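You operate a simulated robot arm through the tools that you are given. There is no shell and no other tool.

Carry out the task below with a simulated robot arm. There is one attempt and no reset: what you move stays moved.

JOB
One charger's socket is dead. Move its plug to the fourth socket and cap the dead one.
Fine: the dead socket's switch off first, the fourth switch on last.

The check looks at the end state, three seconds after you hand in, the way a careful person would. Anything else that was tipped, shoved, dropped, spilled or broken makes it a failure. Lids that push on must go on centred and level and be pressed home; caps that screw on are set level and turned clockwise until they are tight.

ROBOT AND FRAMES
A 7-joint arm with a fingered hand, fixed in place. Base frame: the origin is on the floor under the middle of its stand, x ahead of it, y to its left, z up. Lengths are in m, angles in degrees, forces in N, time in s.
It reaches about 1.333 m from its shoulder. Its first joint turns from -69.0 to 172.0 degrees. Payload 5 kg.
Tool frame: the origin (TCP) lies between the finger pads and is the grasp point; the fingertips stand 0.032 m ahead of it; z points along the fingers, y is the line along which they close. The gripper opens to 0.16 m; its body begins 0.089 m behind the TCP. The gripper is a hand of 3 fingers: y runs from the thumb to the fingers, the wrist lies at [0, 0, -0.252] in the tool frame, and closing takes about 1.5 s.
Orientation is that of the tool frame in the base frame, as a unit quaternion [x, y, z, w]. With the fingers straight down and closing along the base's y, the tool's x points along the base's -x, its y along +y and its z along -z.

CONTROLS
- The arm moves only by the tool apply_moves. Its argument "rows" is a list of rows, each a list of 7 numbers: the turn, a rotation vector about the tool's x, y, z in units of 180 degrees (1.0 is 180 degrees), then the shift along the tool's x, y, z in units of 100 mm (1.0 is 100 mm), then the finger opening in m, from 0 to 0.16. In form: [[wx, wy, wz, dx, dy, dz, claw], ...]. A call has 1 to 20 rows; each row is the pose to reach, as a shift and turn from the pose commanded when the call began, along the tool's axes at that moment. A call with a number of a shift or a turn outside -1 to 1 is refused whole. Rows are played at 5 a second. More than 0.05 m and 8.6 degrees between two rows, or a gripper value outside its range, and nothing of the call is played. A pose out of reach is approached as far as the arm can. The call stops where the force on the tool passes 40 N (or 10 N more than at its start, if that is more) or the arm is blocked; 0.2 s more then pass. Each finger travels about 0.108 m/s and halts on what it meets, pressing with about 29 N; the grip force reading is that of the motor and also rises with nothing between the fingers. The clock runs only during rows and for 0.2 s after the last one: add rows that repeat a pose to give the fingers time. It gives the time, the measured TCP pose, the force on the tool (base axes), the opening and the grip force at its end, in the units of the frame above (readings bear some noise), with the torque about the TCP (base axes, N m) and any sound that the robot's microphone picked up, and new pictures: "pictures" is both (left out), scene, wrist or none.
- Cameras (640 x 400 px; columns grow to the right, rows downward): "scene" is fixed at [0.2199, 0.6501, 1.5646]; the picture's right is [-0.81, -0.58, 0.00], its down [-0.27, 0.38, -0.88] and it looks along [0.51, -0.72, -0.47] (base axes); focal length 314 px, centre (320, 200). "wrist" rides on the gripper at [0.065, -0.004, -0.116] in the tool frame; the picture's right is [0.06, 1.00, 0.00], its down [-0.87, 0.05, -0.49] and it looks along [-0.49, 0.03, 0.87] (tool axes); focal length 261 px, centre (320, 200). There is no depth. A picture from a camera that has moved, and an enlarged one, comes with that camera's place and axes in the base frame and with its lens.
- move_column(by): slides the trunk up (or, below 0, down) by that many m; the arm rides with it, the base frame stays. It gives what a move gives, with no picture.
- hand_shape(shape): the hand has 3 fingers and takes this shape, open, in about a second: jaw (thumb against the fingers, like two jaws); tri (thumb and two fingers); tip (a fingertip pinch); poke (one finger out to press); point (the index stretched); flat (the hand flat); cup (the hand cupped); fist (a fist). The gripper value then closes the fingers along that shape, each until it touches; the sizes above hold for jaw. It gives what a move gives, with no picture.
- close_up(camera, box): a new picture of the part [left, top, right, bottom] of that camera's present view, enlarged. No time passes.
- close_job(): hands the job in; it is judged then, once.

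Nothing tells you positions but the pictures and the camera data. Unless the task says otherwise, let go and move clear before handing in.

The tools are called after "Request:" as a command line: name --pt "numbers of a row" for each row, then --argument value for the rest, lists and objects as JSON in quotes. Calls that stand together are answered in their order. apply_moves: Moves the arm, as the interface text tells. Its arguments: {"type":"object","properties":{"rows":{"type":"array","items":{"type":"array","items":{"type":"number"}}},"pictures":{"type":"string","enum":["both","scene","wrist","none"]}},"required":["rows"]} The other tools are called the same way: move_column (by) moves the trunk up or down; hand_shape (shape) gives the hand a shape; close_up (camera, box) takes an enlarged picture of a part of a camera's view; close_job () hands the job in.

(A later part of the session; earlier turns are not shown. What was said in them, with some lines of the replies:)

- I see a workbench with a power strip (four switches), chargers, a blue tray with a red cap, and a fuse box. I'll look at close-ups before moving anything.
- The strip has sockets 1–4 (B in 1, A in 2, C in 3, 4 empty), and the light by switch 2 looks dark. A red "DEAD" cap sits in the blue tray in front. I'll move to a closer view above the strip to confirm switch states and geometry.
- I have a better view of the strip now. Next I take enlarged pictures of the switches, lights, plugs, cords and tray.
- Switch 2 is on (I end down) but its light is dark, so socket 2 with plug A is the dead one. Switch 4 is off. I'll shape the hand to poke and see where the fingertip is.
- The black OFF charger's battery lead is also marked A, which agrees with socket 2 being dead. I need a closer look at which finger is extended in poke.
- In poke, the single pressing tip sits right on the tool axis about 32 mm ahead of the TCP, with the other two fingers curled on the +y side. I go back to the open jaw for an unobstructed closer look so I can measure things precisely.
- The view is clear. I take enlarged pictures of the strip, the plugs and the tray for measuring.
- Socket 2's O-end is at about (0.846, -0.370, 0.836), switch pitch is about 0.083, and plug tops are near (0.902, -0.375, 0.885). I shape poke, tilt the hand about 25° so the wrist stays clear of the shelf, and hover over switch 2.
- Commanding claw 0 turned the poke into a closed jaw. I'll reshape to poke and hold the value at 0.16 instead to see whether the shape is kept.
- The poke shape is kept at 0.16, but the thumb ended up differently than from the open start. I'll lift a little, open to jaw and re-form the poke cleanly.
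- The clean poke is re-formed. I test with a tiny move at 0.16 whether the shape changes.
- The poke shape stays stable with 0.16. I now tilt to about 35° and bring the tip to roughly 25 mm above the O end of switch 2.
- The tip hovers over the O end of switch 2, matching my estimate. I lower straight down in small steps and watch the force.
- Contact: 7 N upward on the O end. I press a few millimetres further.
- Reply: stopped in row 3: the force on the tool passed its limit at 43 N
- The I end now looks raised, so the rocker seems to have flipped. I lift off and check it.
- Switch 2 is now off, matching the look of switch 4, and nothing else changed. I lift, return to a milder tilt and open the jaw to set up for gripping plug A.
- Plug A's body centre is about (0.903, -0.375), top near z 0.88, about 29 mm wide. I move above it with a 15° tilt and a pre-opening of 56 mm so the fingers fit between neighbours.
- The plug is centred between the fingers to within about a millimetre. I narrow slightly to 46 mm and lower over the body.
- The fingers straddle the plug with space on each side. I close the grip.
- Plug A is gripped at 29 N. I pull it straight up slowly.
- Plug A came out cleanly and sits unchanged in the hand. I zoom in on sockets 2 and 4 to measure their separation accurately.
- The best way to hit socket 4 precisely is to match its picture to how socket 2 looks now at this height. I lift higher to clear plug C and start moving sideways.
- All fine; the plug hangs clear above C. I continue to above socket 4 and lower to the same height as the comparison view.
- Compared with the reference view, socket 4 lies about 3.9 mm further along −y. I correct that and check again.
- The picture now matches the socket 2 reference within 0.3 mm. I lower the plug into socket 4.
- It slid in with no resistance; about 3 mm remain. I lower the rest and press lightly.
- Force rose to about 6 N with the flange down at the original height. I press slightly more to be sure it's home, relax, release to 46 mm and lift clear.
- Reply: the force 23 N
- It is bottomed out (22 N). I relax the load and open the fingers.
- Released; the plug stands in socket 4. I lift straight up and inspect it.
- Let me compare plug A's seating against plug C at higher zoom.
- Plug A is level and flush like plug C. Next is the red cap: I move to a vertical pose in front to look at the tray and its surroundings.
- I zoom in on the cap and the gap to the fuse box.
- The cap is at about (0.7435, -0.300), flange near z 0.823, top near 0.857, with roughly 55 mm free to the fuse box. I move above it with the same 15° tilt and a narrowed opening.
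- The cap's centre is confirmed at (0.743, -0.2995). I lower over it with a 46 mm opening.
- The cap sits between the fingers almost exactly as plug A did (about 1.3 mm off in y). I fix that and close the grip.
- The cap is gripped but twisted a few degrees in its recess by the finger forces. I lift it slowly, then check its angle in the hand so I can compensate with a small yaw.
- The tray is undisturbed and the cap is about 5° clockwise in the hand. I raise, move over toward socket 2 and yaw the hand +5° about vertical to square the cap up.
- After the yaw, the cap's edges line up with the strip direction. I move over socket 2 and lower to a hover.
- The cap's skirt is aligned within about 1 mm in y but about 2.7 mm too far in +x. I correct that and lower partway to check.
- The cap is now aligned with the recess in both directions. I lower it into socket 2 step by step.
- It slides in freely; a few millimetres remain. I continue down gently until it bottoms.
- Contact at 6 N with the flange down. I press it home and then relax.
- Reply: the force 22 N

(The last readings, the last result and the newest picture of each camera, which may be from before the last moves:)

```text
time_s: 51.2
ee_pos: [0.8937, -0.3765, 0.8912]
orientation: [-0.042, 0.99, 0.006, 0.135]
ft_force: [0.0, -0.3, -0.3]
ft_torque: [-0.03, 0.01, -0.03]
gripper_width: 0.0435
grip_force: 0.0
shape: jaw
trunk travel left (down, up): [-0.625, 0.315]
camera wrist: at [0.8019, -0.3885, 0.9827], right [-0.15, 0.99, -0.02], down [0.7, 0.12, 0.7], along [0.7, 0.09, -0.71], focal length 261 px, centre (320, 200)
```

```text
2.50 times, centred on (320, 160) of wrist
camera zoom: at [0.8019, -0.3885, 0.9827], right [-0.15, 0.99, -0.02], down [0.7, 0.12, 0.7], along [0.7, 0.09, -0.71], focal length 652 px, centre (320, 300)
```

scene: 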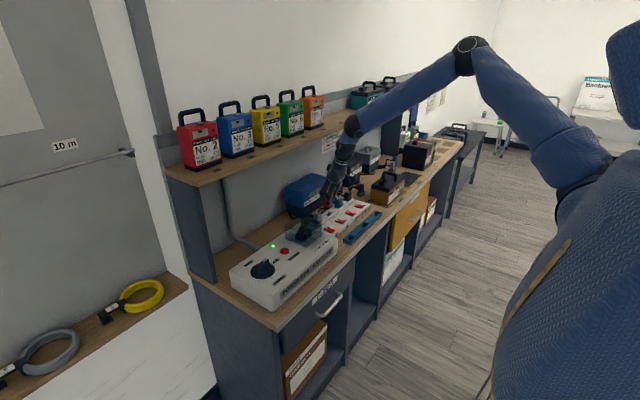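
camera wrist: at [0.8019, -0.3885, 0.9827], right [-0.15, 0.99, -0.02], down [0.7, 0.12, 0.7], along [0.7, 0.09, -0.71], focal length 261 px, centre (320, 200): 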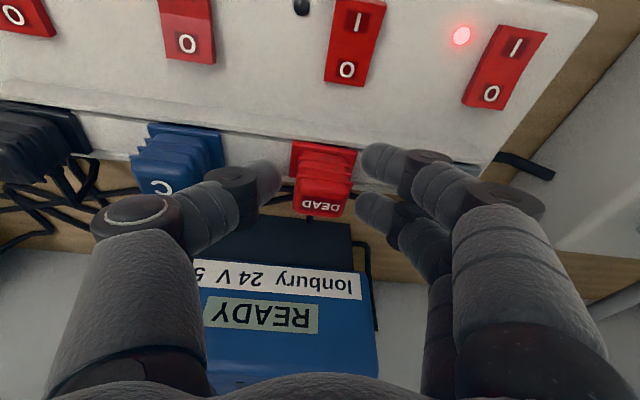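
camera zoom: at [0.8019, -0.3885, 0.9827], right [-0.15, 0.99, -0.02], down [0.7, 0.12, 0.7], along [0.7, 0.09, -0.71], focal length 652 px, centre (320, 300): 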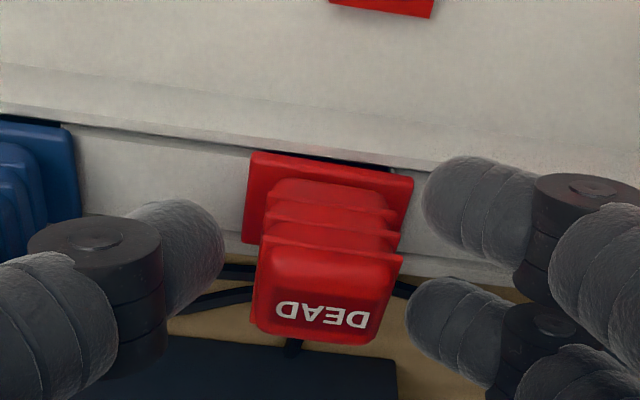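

Released with room on both sides. I lift straight up and inspect the cap.

Request:
apply_moves --pt "0 0 0 -0.0264 0 -0.0965 0.044" --pt "0 0 0 -0.066 0 -0.241 0.044" --pt "0 0 0 -0.132 0 -0.482 0.06" --pt "0 0 0 -0.2 0 -0.72 0.1" --pt "0 0 0 -0.2 0 -0.9 0.16" --pt "0.0073 0 0.0268 -0.2 0 -0.9 0.16" --pictures "both"

Request:
close_up --camera "wrist" --box '[200, 70, 440, 190]'

Request:
close_up --camera "scene" --box '[304, 185, 360, 230]'

```text
time_s: 52.6
ee_pos: [0.8884, -0.376, 0.9814]
orientation: [0.001, 0.991, 0.0, 0.133]
ft_force: [0.1, 0.3, 0.7]
ft_torque: [0.01, 0.0, 0.01]
gripper_width: 0.16
grip_force: 0.1
shape: jaw
trunk travel left (down, up): [-0.625, 0.315]
camera wrist: at [0.7969, -0.3802, 1.0744], right [-0.06, 1.0, -0.02], down [0.71, 0.05, 0.7], along [0.7, 0.03, -0.71], focal length 261 px, centre (320, 200)
```

scene: 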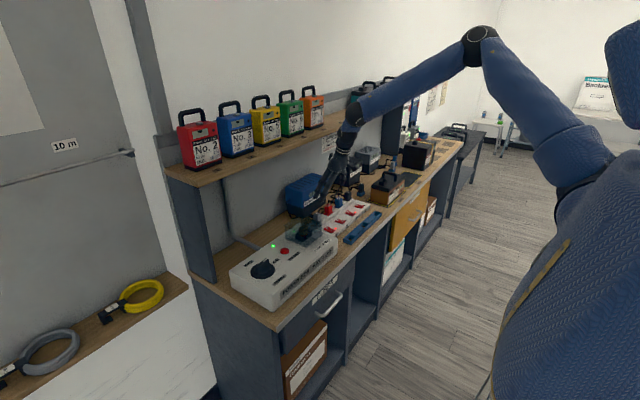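
wrist: 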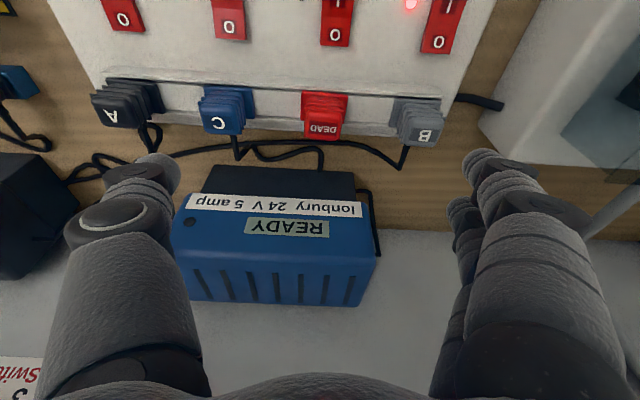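

```text
2.67 times, centred on (320, 130) of wrist
camera zoom: at [0.7969, -0.3802, 1.0744], right [-0.06, 1.0, -0.02], down [0.71, 0.05, 0.7], along [0.7, 0.03, -0.71], focal length 695 px, centre (320, 387)
```

zoom: 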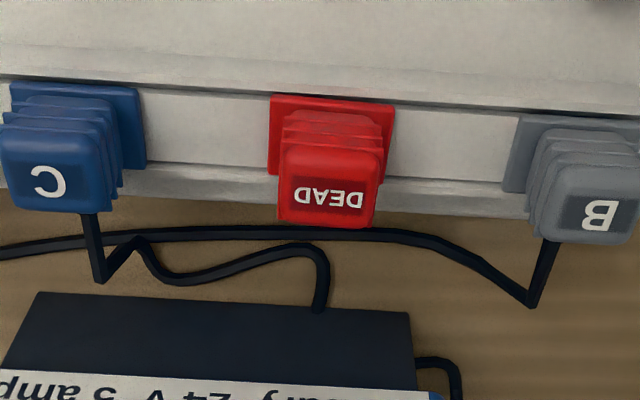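

```text
8.89 times, centred on (332, 208) of scene
camera zoom: at [0.2199, 0.6501, 1.5646], right [-0.81, -0.58, 0.0], down [-0.27, 0.38, -0.88], along [0.51, -0.72, -0.47], focal length 2795 px, centre (213, 133)
```

zoom: 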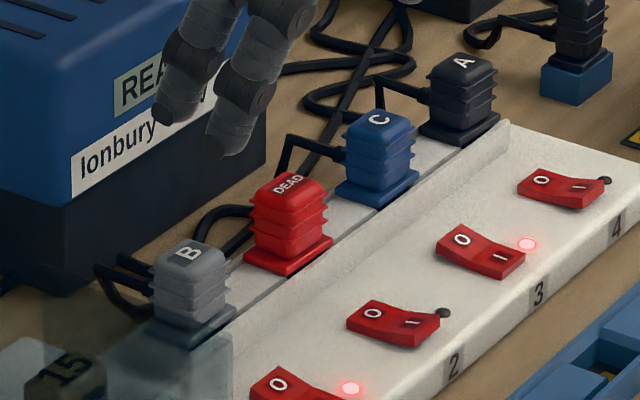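

The red cap stands in socket 2 looking like its neighbours. I take one sharper look at it and plug A before the last switch.

Request:
close_up --camera "scene" --box '[318, 192, 350, 216]'

Request:
close_up --camera "wrist" --box '[270, 80, 370, 145]'

Request:
close_up --camera "wrist" --box '[80, 60, 180, 140]'

```text
16.00 times, centred on (334, 204) of scene
camera zoom: at [0.2199, 0.6501, 1.5646], right [-0.81, -0.58, 0.0], down [-0.27, 0.38, -0.88], along [0.51, -0.72, -0.47], focal length 5032 px, centre (96, 136)
```

zoom: 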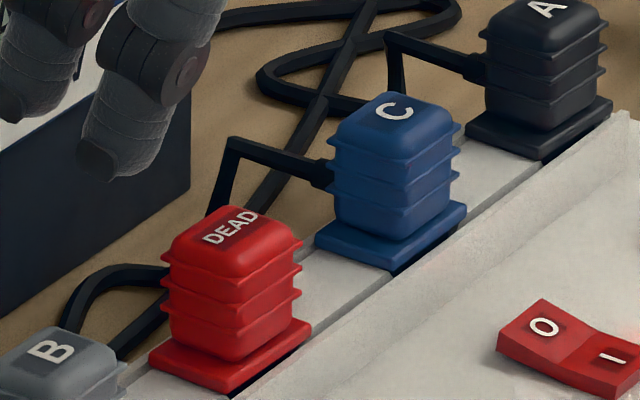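

```text
6.15 times, centred on (320, 112) of wrist
camera zoom: at [0.7969, -0.3802, 1.0744], right [-0.06, 1.0, -0.02], down [0.71, 0.05, 0.7], along [0.7, 0.03, -0.71], focal length 1604 px, centre (320, 738)
```

zoom: 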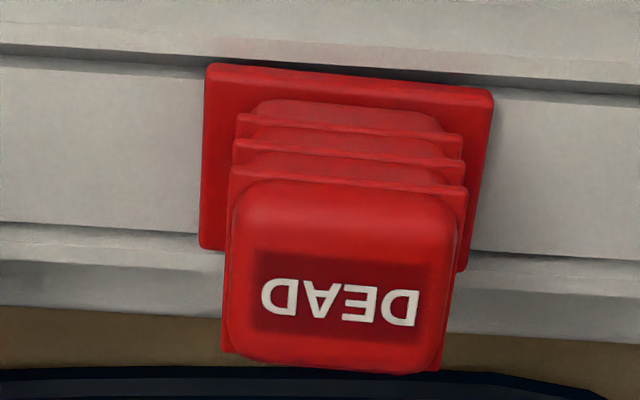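

```text
5.00 times, centred on (130, 100) of wrist
camera zoom: at [0.7969, -0.3802, 1.0744], right [-0.06, 1.0, -0.02], down [0.71, 0.05, 0.7], along [0.7, 0.03, -0.71], focal length 1303 px, centre (1270, 700)
```

zoom: 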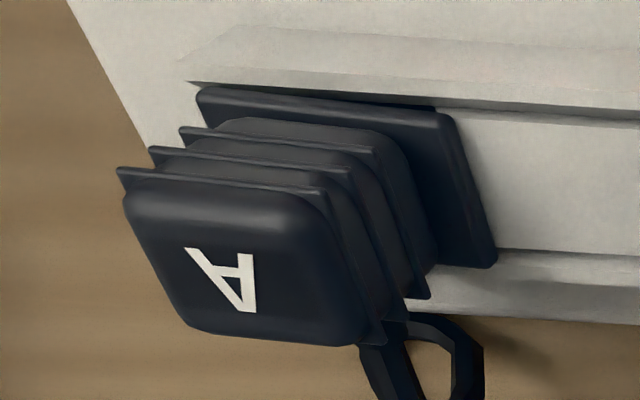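

Both the plug and the cap are seated level. Now I move back and over toward switch 4 and set the tilt to 35° for the final press.

Request:
apply_moves --pt "0 0 0 -0.05 0 -0.19 0.16" --pt "0 -0.03 0 0.15 -0.25 -0.25 0.16" --pt "0 -0.06 0 0.35 -0.5 -0.3 0.16" --pt "0 -0.09 0 0.55 -0.75 -0.35 0.16" --pt "0 -0.11 0 0.702 -0.94 -0.389 0.16" --pt "0 -0.11 0 0.702 -0.94 -0.389 0.16" --pictures "wrist"

Request:
hand_shape --shape "poke"

Request:
close_up --camera "wrist" --box '[0, 0, 640, 400]'

```text
time_s: 54.0
ee_pos: [0.8109, -0.47, 1.0011]
orientation: [0.0, 0.953, -0.002, 0.302]
ft_force: [-0.5, 0.5, 0.0]
ft_torque: [-0.02, -0.02, 0.03]
gripper_width: 0.1599
grip_force: 0.1
shape: jaw
trunk travel left (down, up): [-0.625, 0.315]
camera wrist: at [0.6927, -0.4746, 1.056], right [-0.05, 1.0, -0.04], down [0.43, 0.06, 0.9], along [0.9, 0.03, -0.43], focal length 261 px, centre (320, 200)
```

wrist: 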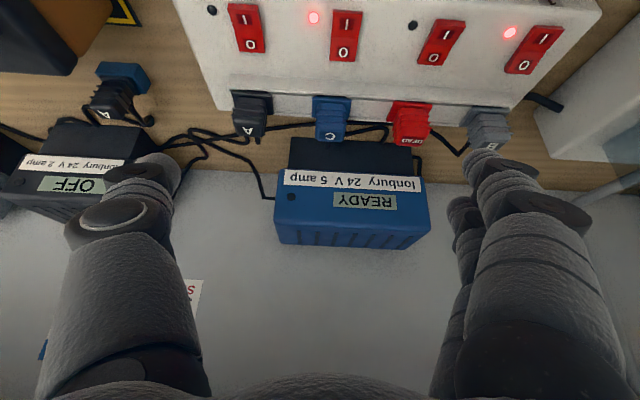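

```text
time_s: 54.9
ee_pos: [0.8117, -0.472, 1.0005]
orientation: [0.0, 0.953, -0.001, 0.303]
ft_force: [0.5, -0.6, 0.0]
ft_torque: [0.01, 0.02, 0.0]
gripper_width: 0.0
grip_force: 0.2
shape: poke
trunk travel left (down, up): [-0.625, 0.315]
```

```text
1.00 times, centred on (320, 200) of wrist (not enlarged: the box is as wide or as high as the picture)
camera zoom: at [0.6925, -0.475, 1.0561], right [-0.05, 1.0, -0.04], down [0.43, 0.05, 0.9], along [0.9, 0.03, -0.43], focal length 261 px, centre (320, 200)
```

zoom: 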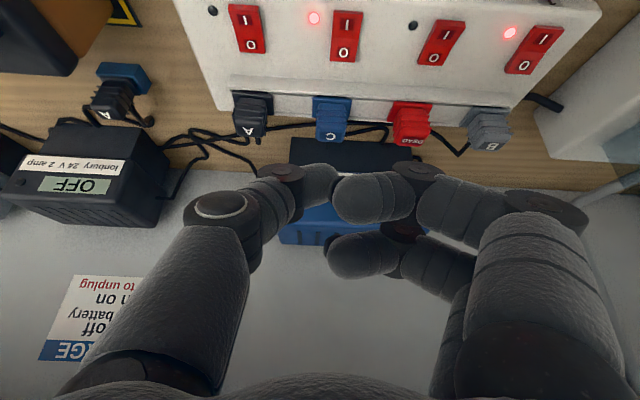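

The poke shape is formed. I zoom in on switch 4 to fix its position.

Request:
close_up --camera "wrist" --box '[200, 0, 300, 70]'

Request:
close_up --camera "wrist" --box '[390, 0, 490, 70]'

```text
5.71 times, centred on (250, 35) of wrist
camera zoom: at [0.6925, -0.475, 1.0561], right [-0.05, 1.0, -0.04], down [0.43, 0.05, 0.9], along [0.9, 0.03, -0.43], focal length 1489 px, centre (720, 1143)
```

zoom: 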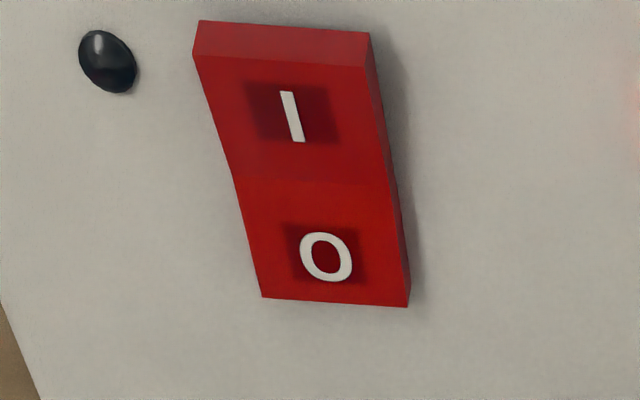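

```text
5.71 times, centred on (440, 35) of wrist
camera zoom: at [0.6925, -0.475, 1.0561], right [-0.05, 1.0, -0.04], down [0.43, 0.05, 0.9], along [0.9, 0.03, -0.43], focal length 1489 px, centre (-366, 1143)
```

zoom: 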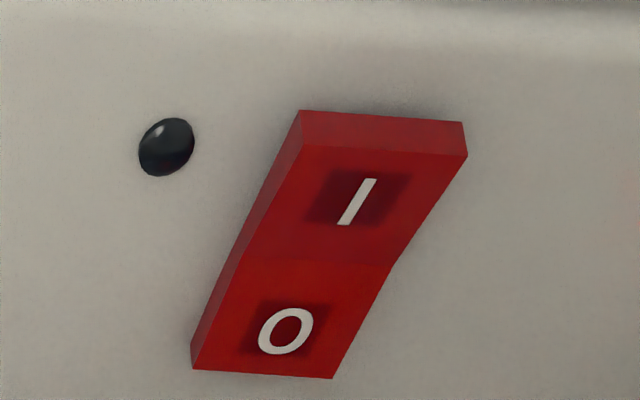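

Switch 4's I end is at about (0.824, -0.538). I move over it and hover roughly 25 mm above.

Request:
apply_moves --pt "0 0 0 0 -0.25 0 0.16" --pt "0 0 0 0 -0.5 0 0.16" --pt "0 0 0 0.0 -0.67 0.0 0.16" --pt "0 0 0 0.22 -0.67 0.3 0.16" --pt "0 0 0 0.43 -0.67 0.6 0.16" --pt "0 0 0 0.648 -0.67 0.883 0.16" --pt "0 0 0 0.648 -0.67 0.883 0.16" --pictures "both"

Request:
close_up --camera "wrist" --box '[220, 60, 420, 220]'

Request:
close_up --camera "scene" --box '[328, 170, 392, 220]'

```text
time_s: 56.5
ee_pos: [0.8092, -0.5366, 0.8929]
orientation: [0.001, 0.953, -0.001, 0.302]
ft_force: [0.0, -0.4, -0.3]
ft_torque: [0.0, 0.0, -0.02]
gripper_width: 0.0
grip_force: 0.2
shape: poke
trunk travel left (down, up): [-0.625, 0.315]
camera wrist: at [0.6896, -0.5415, 0.9475], right [-0.05, 1.0, -0.04], down [0.43, 0.05, 0.9], along [0.9, 0.03, -0.43], focal length 261 px, centre (320, 200)
```

scene: 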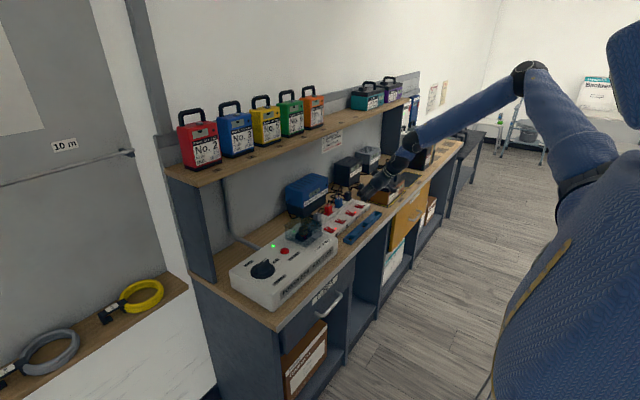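
wrist: 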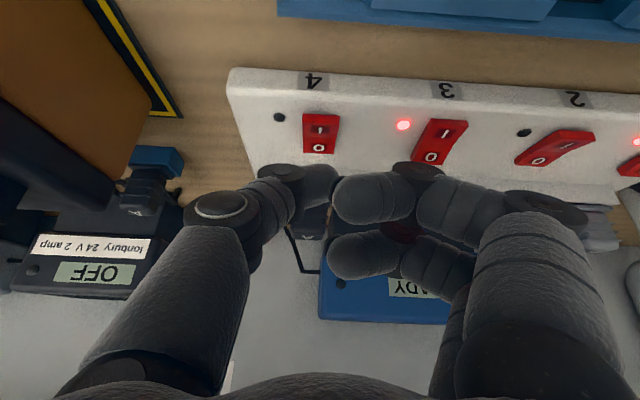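

```text
2.50 times, centred on (320, 140) of wrist
camera zoom: at [0.6896, -0.5415, 0.9475], right [-0.05, 1.0, -0.04], down [0.43, 0.05, 0.9], along [0.9, 0.03, -0.43], focal length 652 px, centre (320, 350)
```

zoom: 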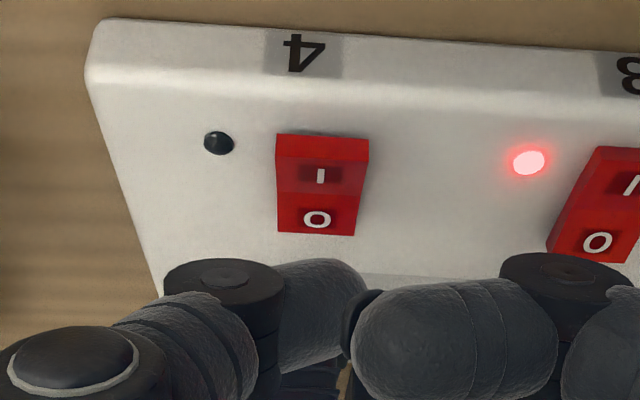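

```text
8.00 times, centred on (360, 195) of scene
camera zoom: at [0.2199, 0.6501, 1.5646], right [-0.81, -0.58, 0.0], down [-0.27, 0.38, -0.88], along [0.51, -0.72, -0.47], focal length 2516 px, centre (0, 240)
```

zoom: 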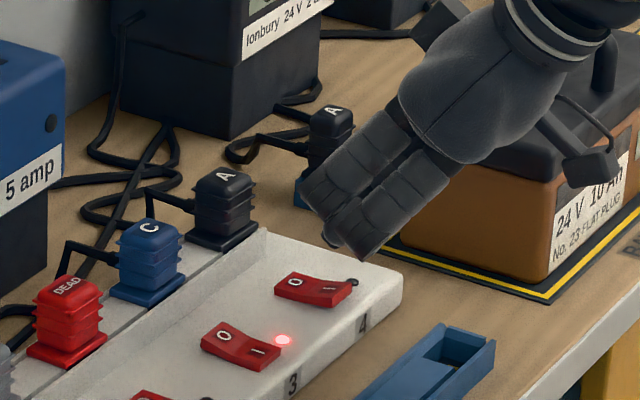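

The tip is over the I end of switch 4. I press straight down in small steps.

Request:
apply_moves --pt "0 0 0 0.0576 0 0.0818 0.16" --pt "0 0 0 0.1152 0 0.1635 0.16" --pt "0 0 0 0.1382 0 0.1962 0.16" --pt "0 0 0 0.1497 0 0.2126 0.16" --pt "0 0 0 0.1612 0 0.2289 0.16" --pt "0 0 0 0.1727 0 0.2453 0.16" --pictures "both"

Request:
close_up --camera "wrist" --box '[220, 80, 420, 240]'

Request:
close_up --camera "scene" --box '[328, 170, 392, 220]'

```text
time_s: 57.9
ee_pos: [0.8092, -0.5381, 0.862]
orientation: [0.001, 0.953, -0.001, 0.302]
ft_force: [1.1, -0.3, 0.0]
ft_torque: [0.01, 0.01, -0.02]
gripper_width: 0.0001
grip_force: 0.1
shape: poke
trunk travel left (down, up): [-0.625, 0.315]
camera wrist: at [0.6903, -0.5421, 0.9169], right [-0.05, 1.0, -0.04], down [0.43, 0.05, 0.9], along [0.9, 0.03, -0.43], focal length 261 px, centre (320, 200)
```

scene: 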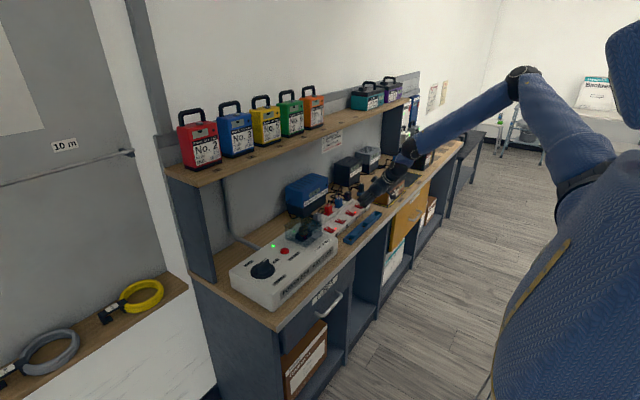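
wrist: 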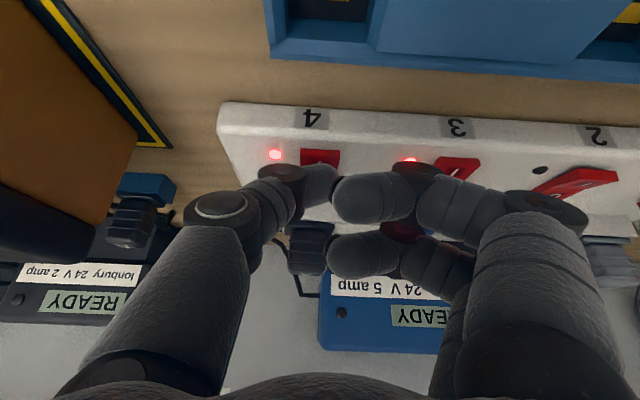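

```text
2.50 times, centred on (320, 160) of wrist
camera zoom: at [0.6903, -0.5421, 0.9169], right [-0.05, 1.0, -0.04], down [0.43, 0.05, 0.9], along [0.9, 0.03, -0.43], focal length 652 px, centre (320, 300)
```

zoom: 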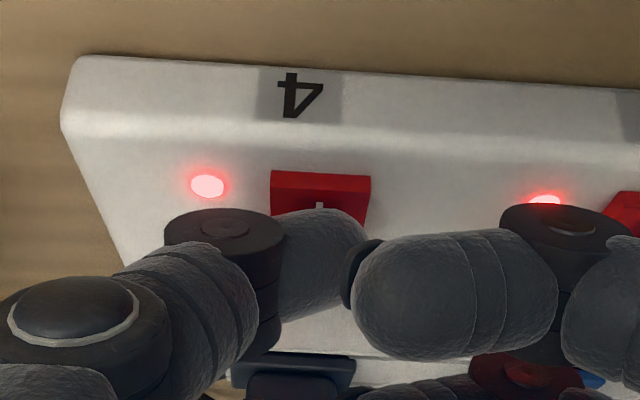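

```text
8.00 times, centred on (360, 195) of scene
camera zoom: at [0.2199, 0.6501, 1.5646], right [-0.81, -0.58, 0.0], down [-0.27, 0.38, -0.88], along [0.51, -0.72, -0.47], focal length 2516 px, centre (0, 240)
```

zoom: 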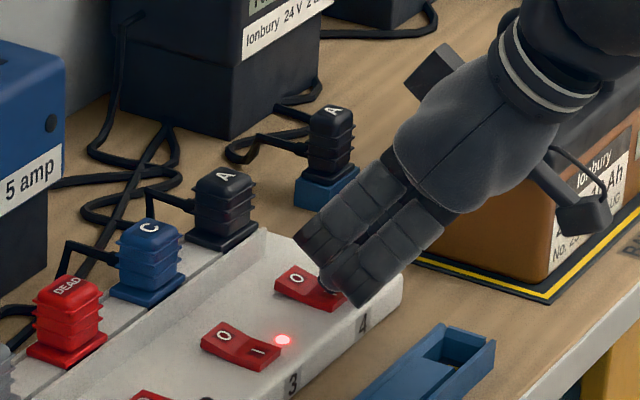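

Light 4 is on and the charger's display now reads READY. I lift straight off, retreat to a clear pose, and check everything.

Request:
apply_moves --pt "0 0 0 -0.0576 0 -0.0818 0.16" --pt "0 0 0 -0.173 0 -0.2453 0.16" --pt "0 0 0 -0.346 0 -0.49 0.16" --pt "0 0 0 -0.55 0 -0.78 0.16" --pt "0 0.03 0 -0.5 0.15 -0.95 0.16" --pt "0 0.06 0 -0.3 0.3 -0.98 0.16" --pt "0 0.09 0 -0.1 0.45 -0.99 0.16" --pt "0 0.12 0 0.1 0.6 -0.99 0.16" --pictures "both"

Request:
hand_shape --shape "jaw"

Request:
close_up --camera "wrist" --box '[0, 0, 640, 400]'

Request:
close_up --camera "scene" --box '[304, 170, 400, 245]'

```text
time_s: 59.7
ee_pos: [0.7428, -0.4769, 0.9369]
orientation: [0.001, 0.993, 0.0, 0.117]
ft_force: [-0.5, -0.7, 0.0]
ft_torque: [-0.01, 0.04, 0.02]
gripper_width: 0.0
grip_force: 0.0
shape: poke
trunk travel left (down, up): [-0.625, 0.315]
camera wrist: at [0.6545, -0.4816, 1.032], right [-0.06, 1.0, -0.02], down [0.73, 0.05, 0.68], along [0.68, 0.03, -0.73], focal length 261 px, centre (320, 200)
```

scene: 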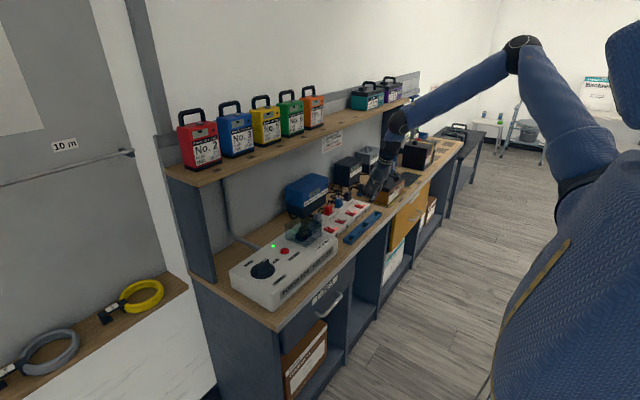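
wrist: 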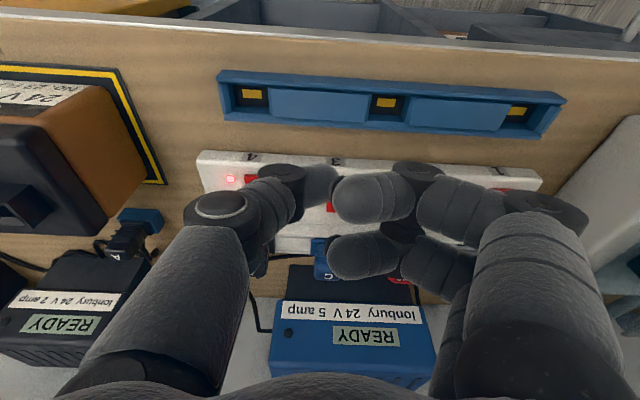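

```text
time_s: 60.6
ee_pos: [0.7443, -0.4785, 0.9372]
orientation: [0.001, 0.993, 0.0, 0.118]
ft_force: [-0.2, -0.4, 0.5]
ft_torque: [0.02, 0.01, 0.0]
gripper_width: 0.1598
grip_force: 0.0
shape: jaw
trunk travel left (down, up): [-0.625, 0.315]
```

```text
1.00 times, centred on (320, 200) of wrist (not enlarged: the box is as wide or as high as the picture)
camera zoom: at [0.6546, -0.482, 1.0321], right [-0.06, 1.0, -0.02], down [0.73, 0.05, 0.68], along [0.68, 0.03, -0.73], focal length 261 px, centre (320, 200)
```

zoom: 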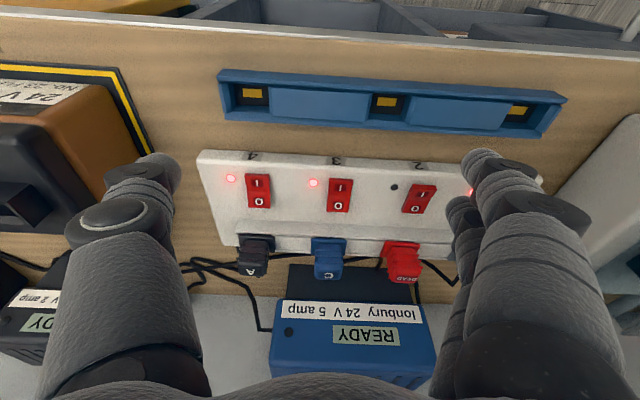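

```text
5.33 times, centred on (352, 208) of scene
camera zoom: at [0.2199, 0.6501, 1.5646], right [-0.81, -0.58, 0.0], down [-0.27, 0.38, -0.88], along [0.51, -0.72, -0.47], focal length 1677 px, centre (149, 160)
```

zoom: 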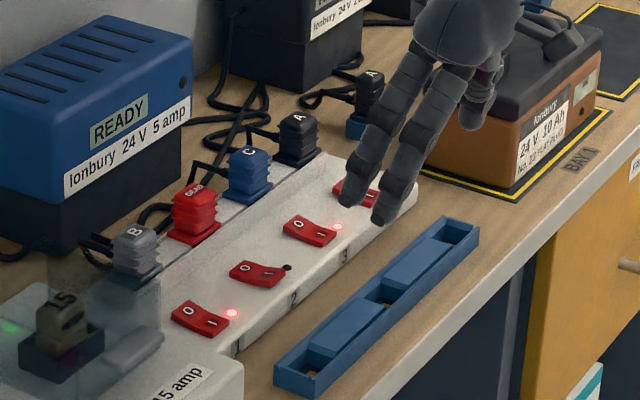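

Everything looks right: lights 1, 3 and 4 lit, switch 2 off with its cap, both chargers READY. I raise the hand clear and take final pictures.

Request:
apply_moves --pt "0 0 0 -0.07 0 -0.29 0.16" --pt "0 0 0 -0.14 0 -0.58 0.16" --pt "0 0 0 -0.21 0.1 -0.9 0.16" --pt "0 0 0 0.1 0.3 -0.97 0.16" --pt "0 0 0 0.4 0.5 -0.97 0.16" --pt "0 0 0 0.7 0.7 -0.97 0.16" --pictures "both"

Request:
close_up --camera "wrist" --box '[170, 100, 490, 300]'

Request:
close_up --camera "scene" --box '[304, 170, 400, 245]'

```text
time_s: 62.0
ee_pos: [0.6506, -0.4071, 1.0161]
orientation: [0.0, 0.993, -0.001, 0.118]
ft_force: [-0.3, -0.2, 0.2]
ft_torque: [-0.05, -0.02, -0.01]
gripper_width: 0.1599
grip_force: 0.0
shape: jaw
trunk travel left (down, up): [-0.625, 0.315]
camera wrist: at [0.5623, -0.4112, 1.1112], right [-0.06, 1.0, -0.02], down [0.73, 0.05, 0.68], along [0.68, 0.03, -0.73], focal length 261 px, centre (320, 200)
```

scene: 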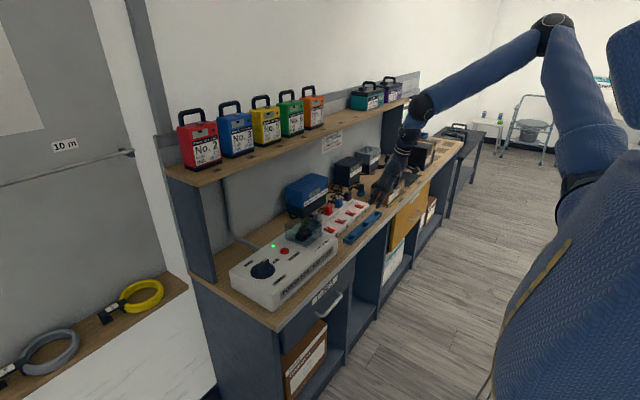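
wrist: 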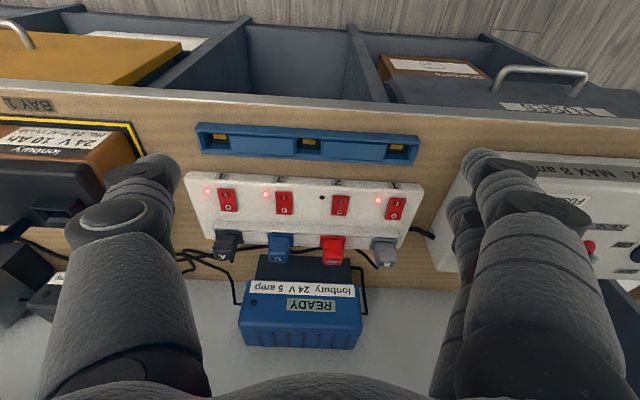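

```text
2.00 times, centred on (330, 200) of wrist
camera zoom: at [0.5623, -0.4112, 1.1112], right [-0.06, 1.0, -0.02], down [0.73, 0.05, 0.68], along [0.68, 0.03, -0.73], focal length 521 px, centre (300, 200)
```

zoom: 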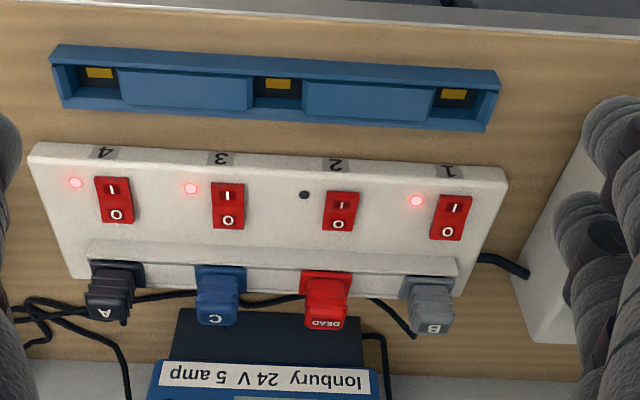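

```text
5.33 times, centred on (352, 208) of scene
camera zoom: at [0.2199, 0.6501, 1.5646], right [-0.81, -0.58, 0.0], down [-0.27, 0.38, -0.88], along [0.51, -0.72, -0.47], focal length 1677 px, centre (149, 160)
```

zoom: 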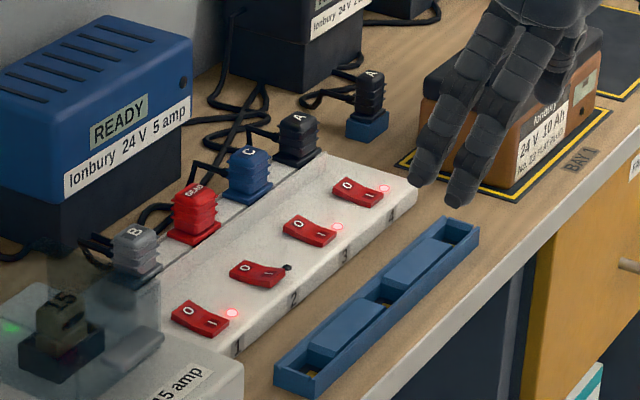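

Plug A is seated in socket 4, its light is lit and its charger reads READY. The red cap is level in socket 2, which is switched off, B and C are still on, and the hand is clear. I hand the job in.

Request:
close_job

```text
The job is handed in.
```

The job is done and handed in. I don't have the check's verdict yet.

- **Dead socket:** it was socket 2. Its switch was on but its light was dark. Its plug, A, belongs to the black charger that read OFF.
- **Order:** switch 2 was turned off first. Plug A then went into socket 4, the red DEAD cap went onto socket 2, and switch 4 was turned on last.
- **Seating:** I pressed the plug and the cap down until they stopped, at about 21 N each. Both look level and flush with their neighbours, though each sits a degree or two off square.
- **End state:** lights 1, 3 and 4 are lit. The charger on plug A read READY once switch 4 was on. Plugs B and C were left alone, nothing else looks moved, and the hand is empty and clear of the bench.
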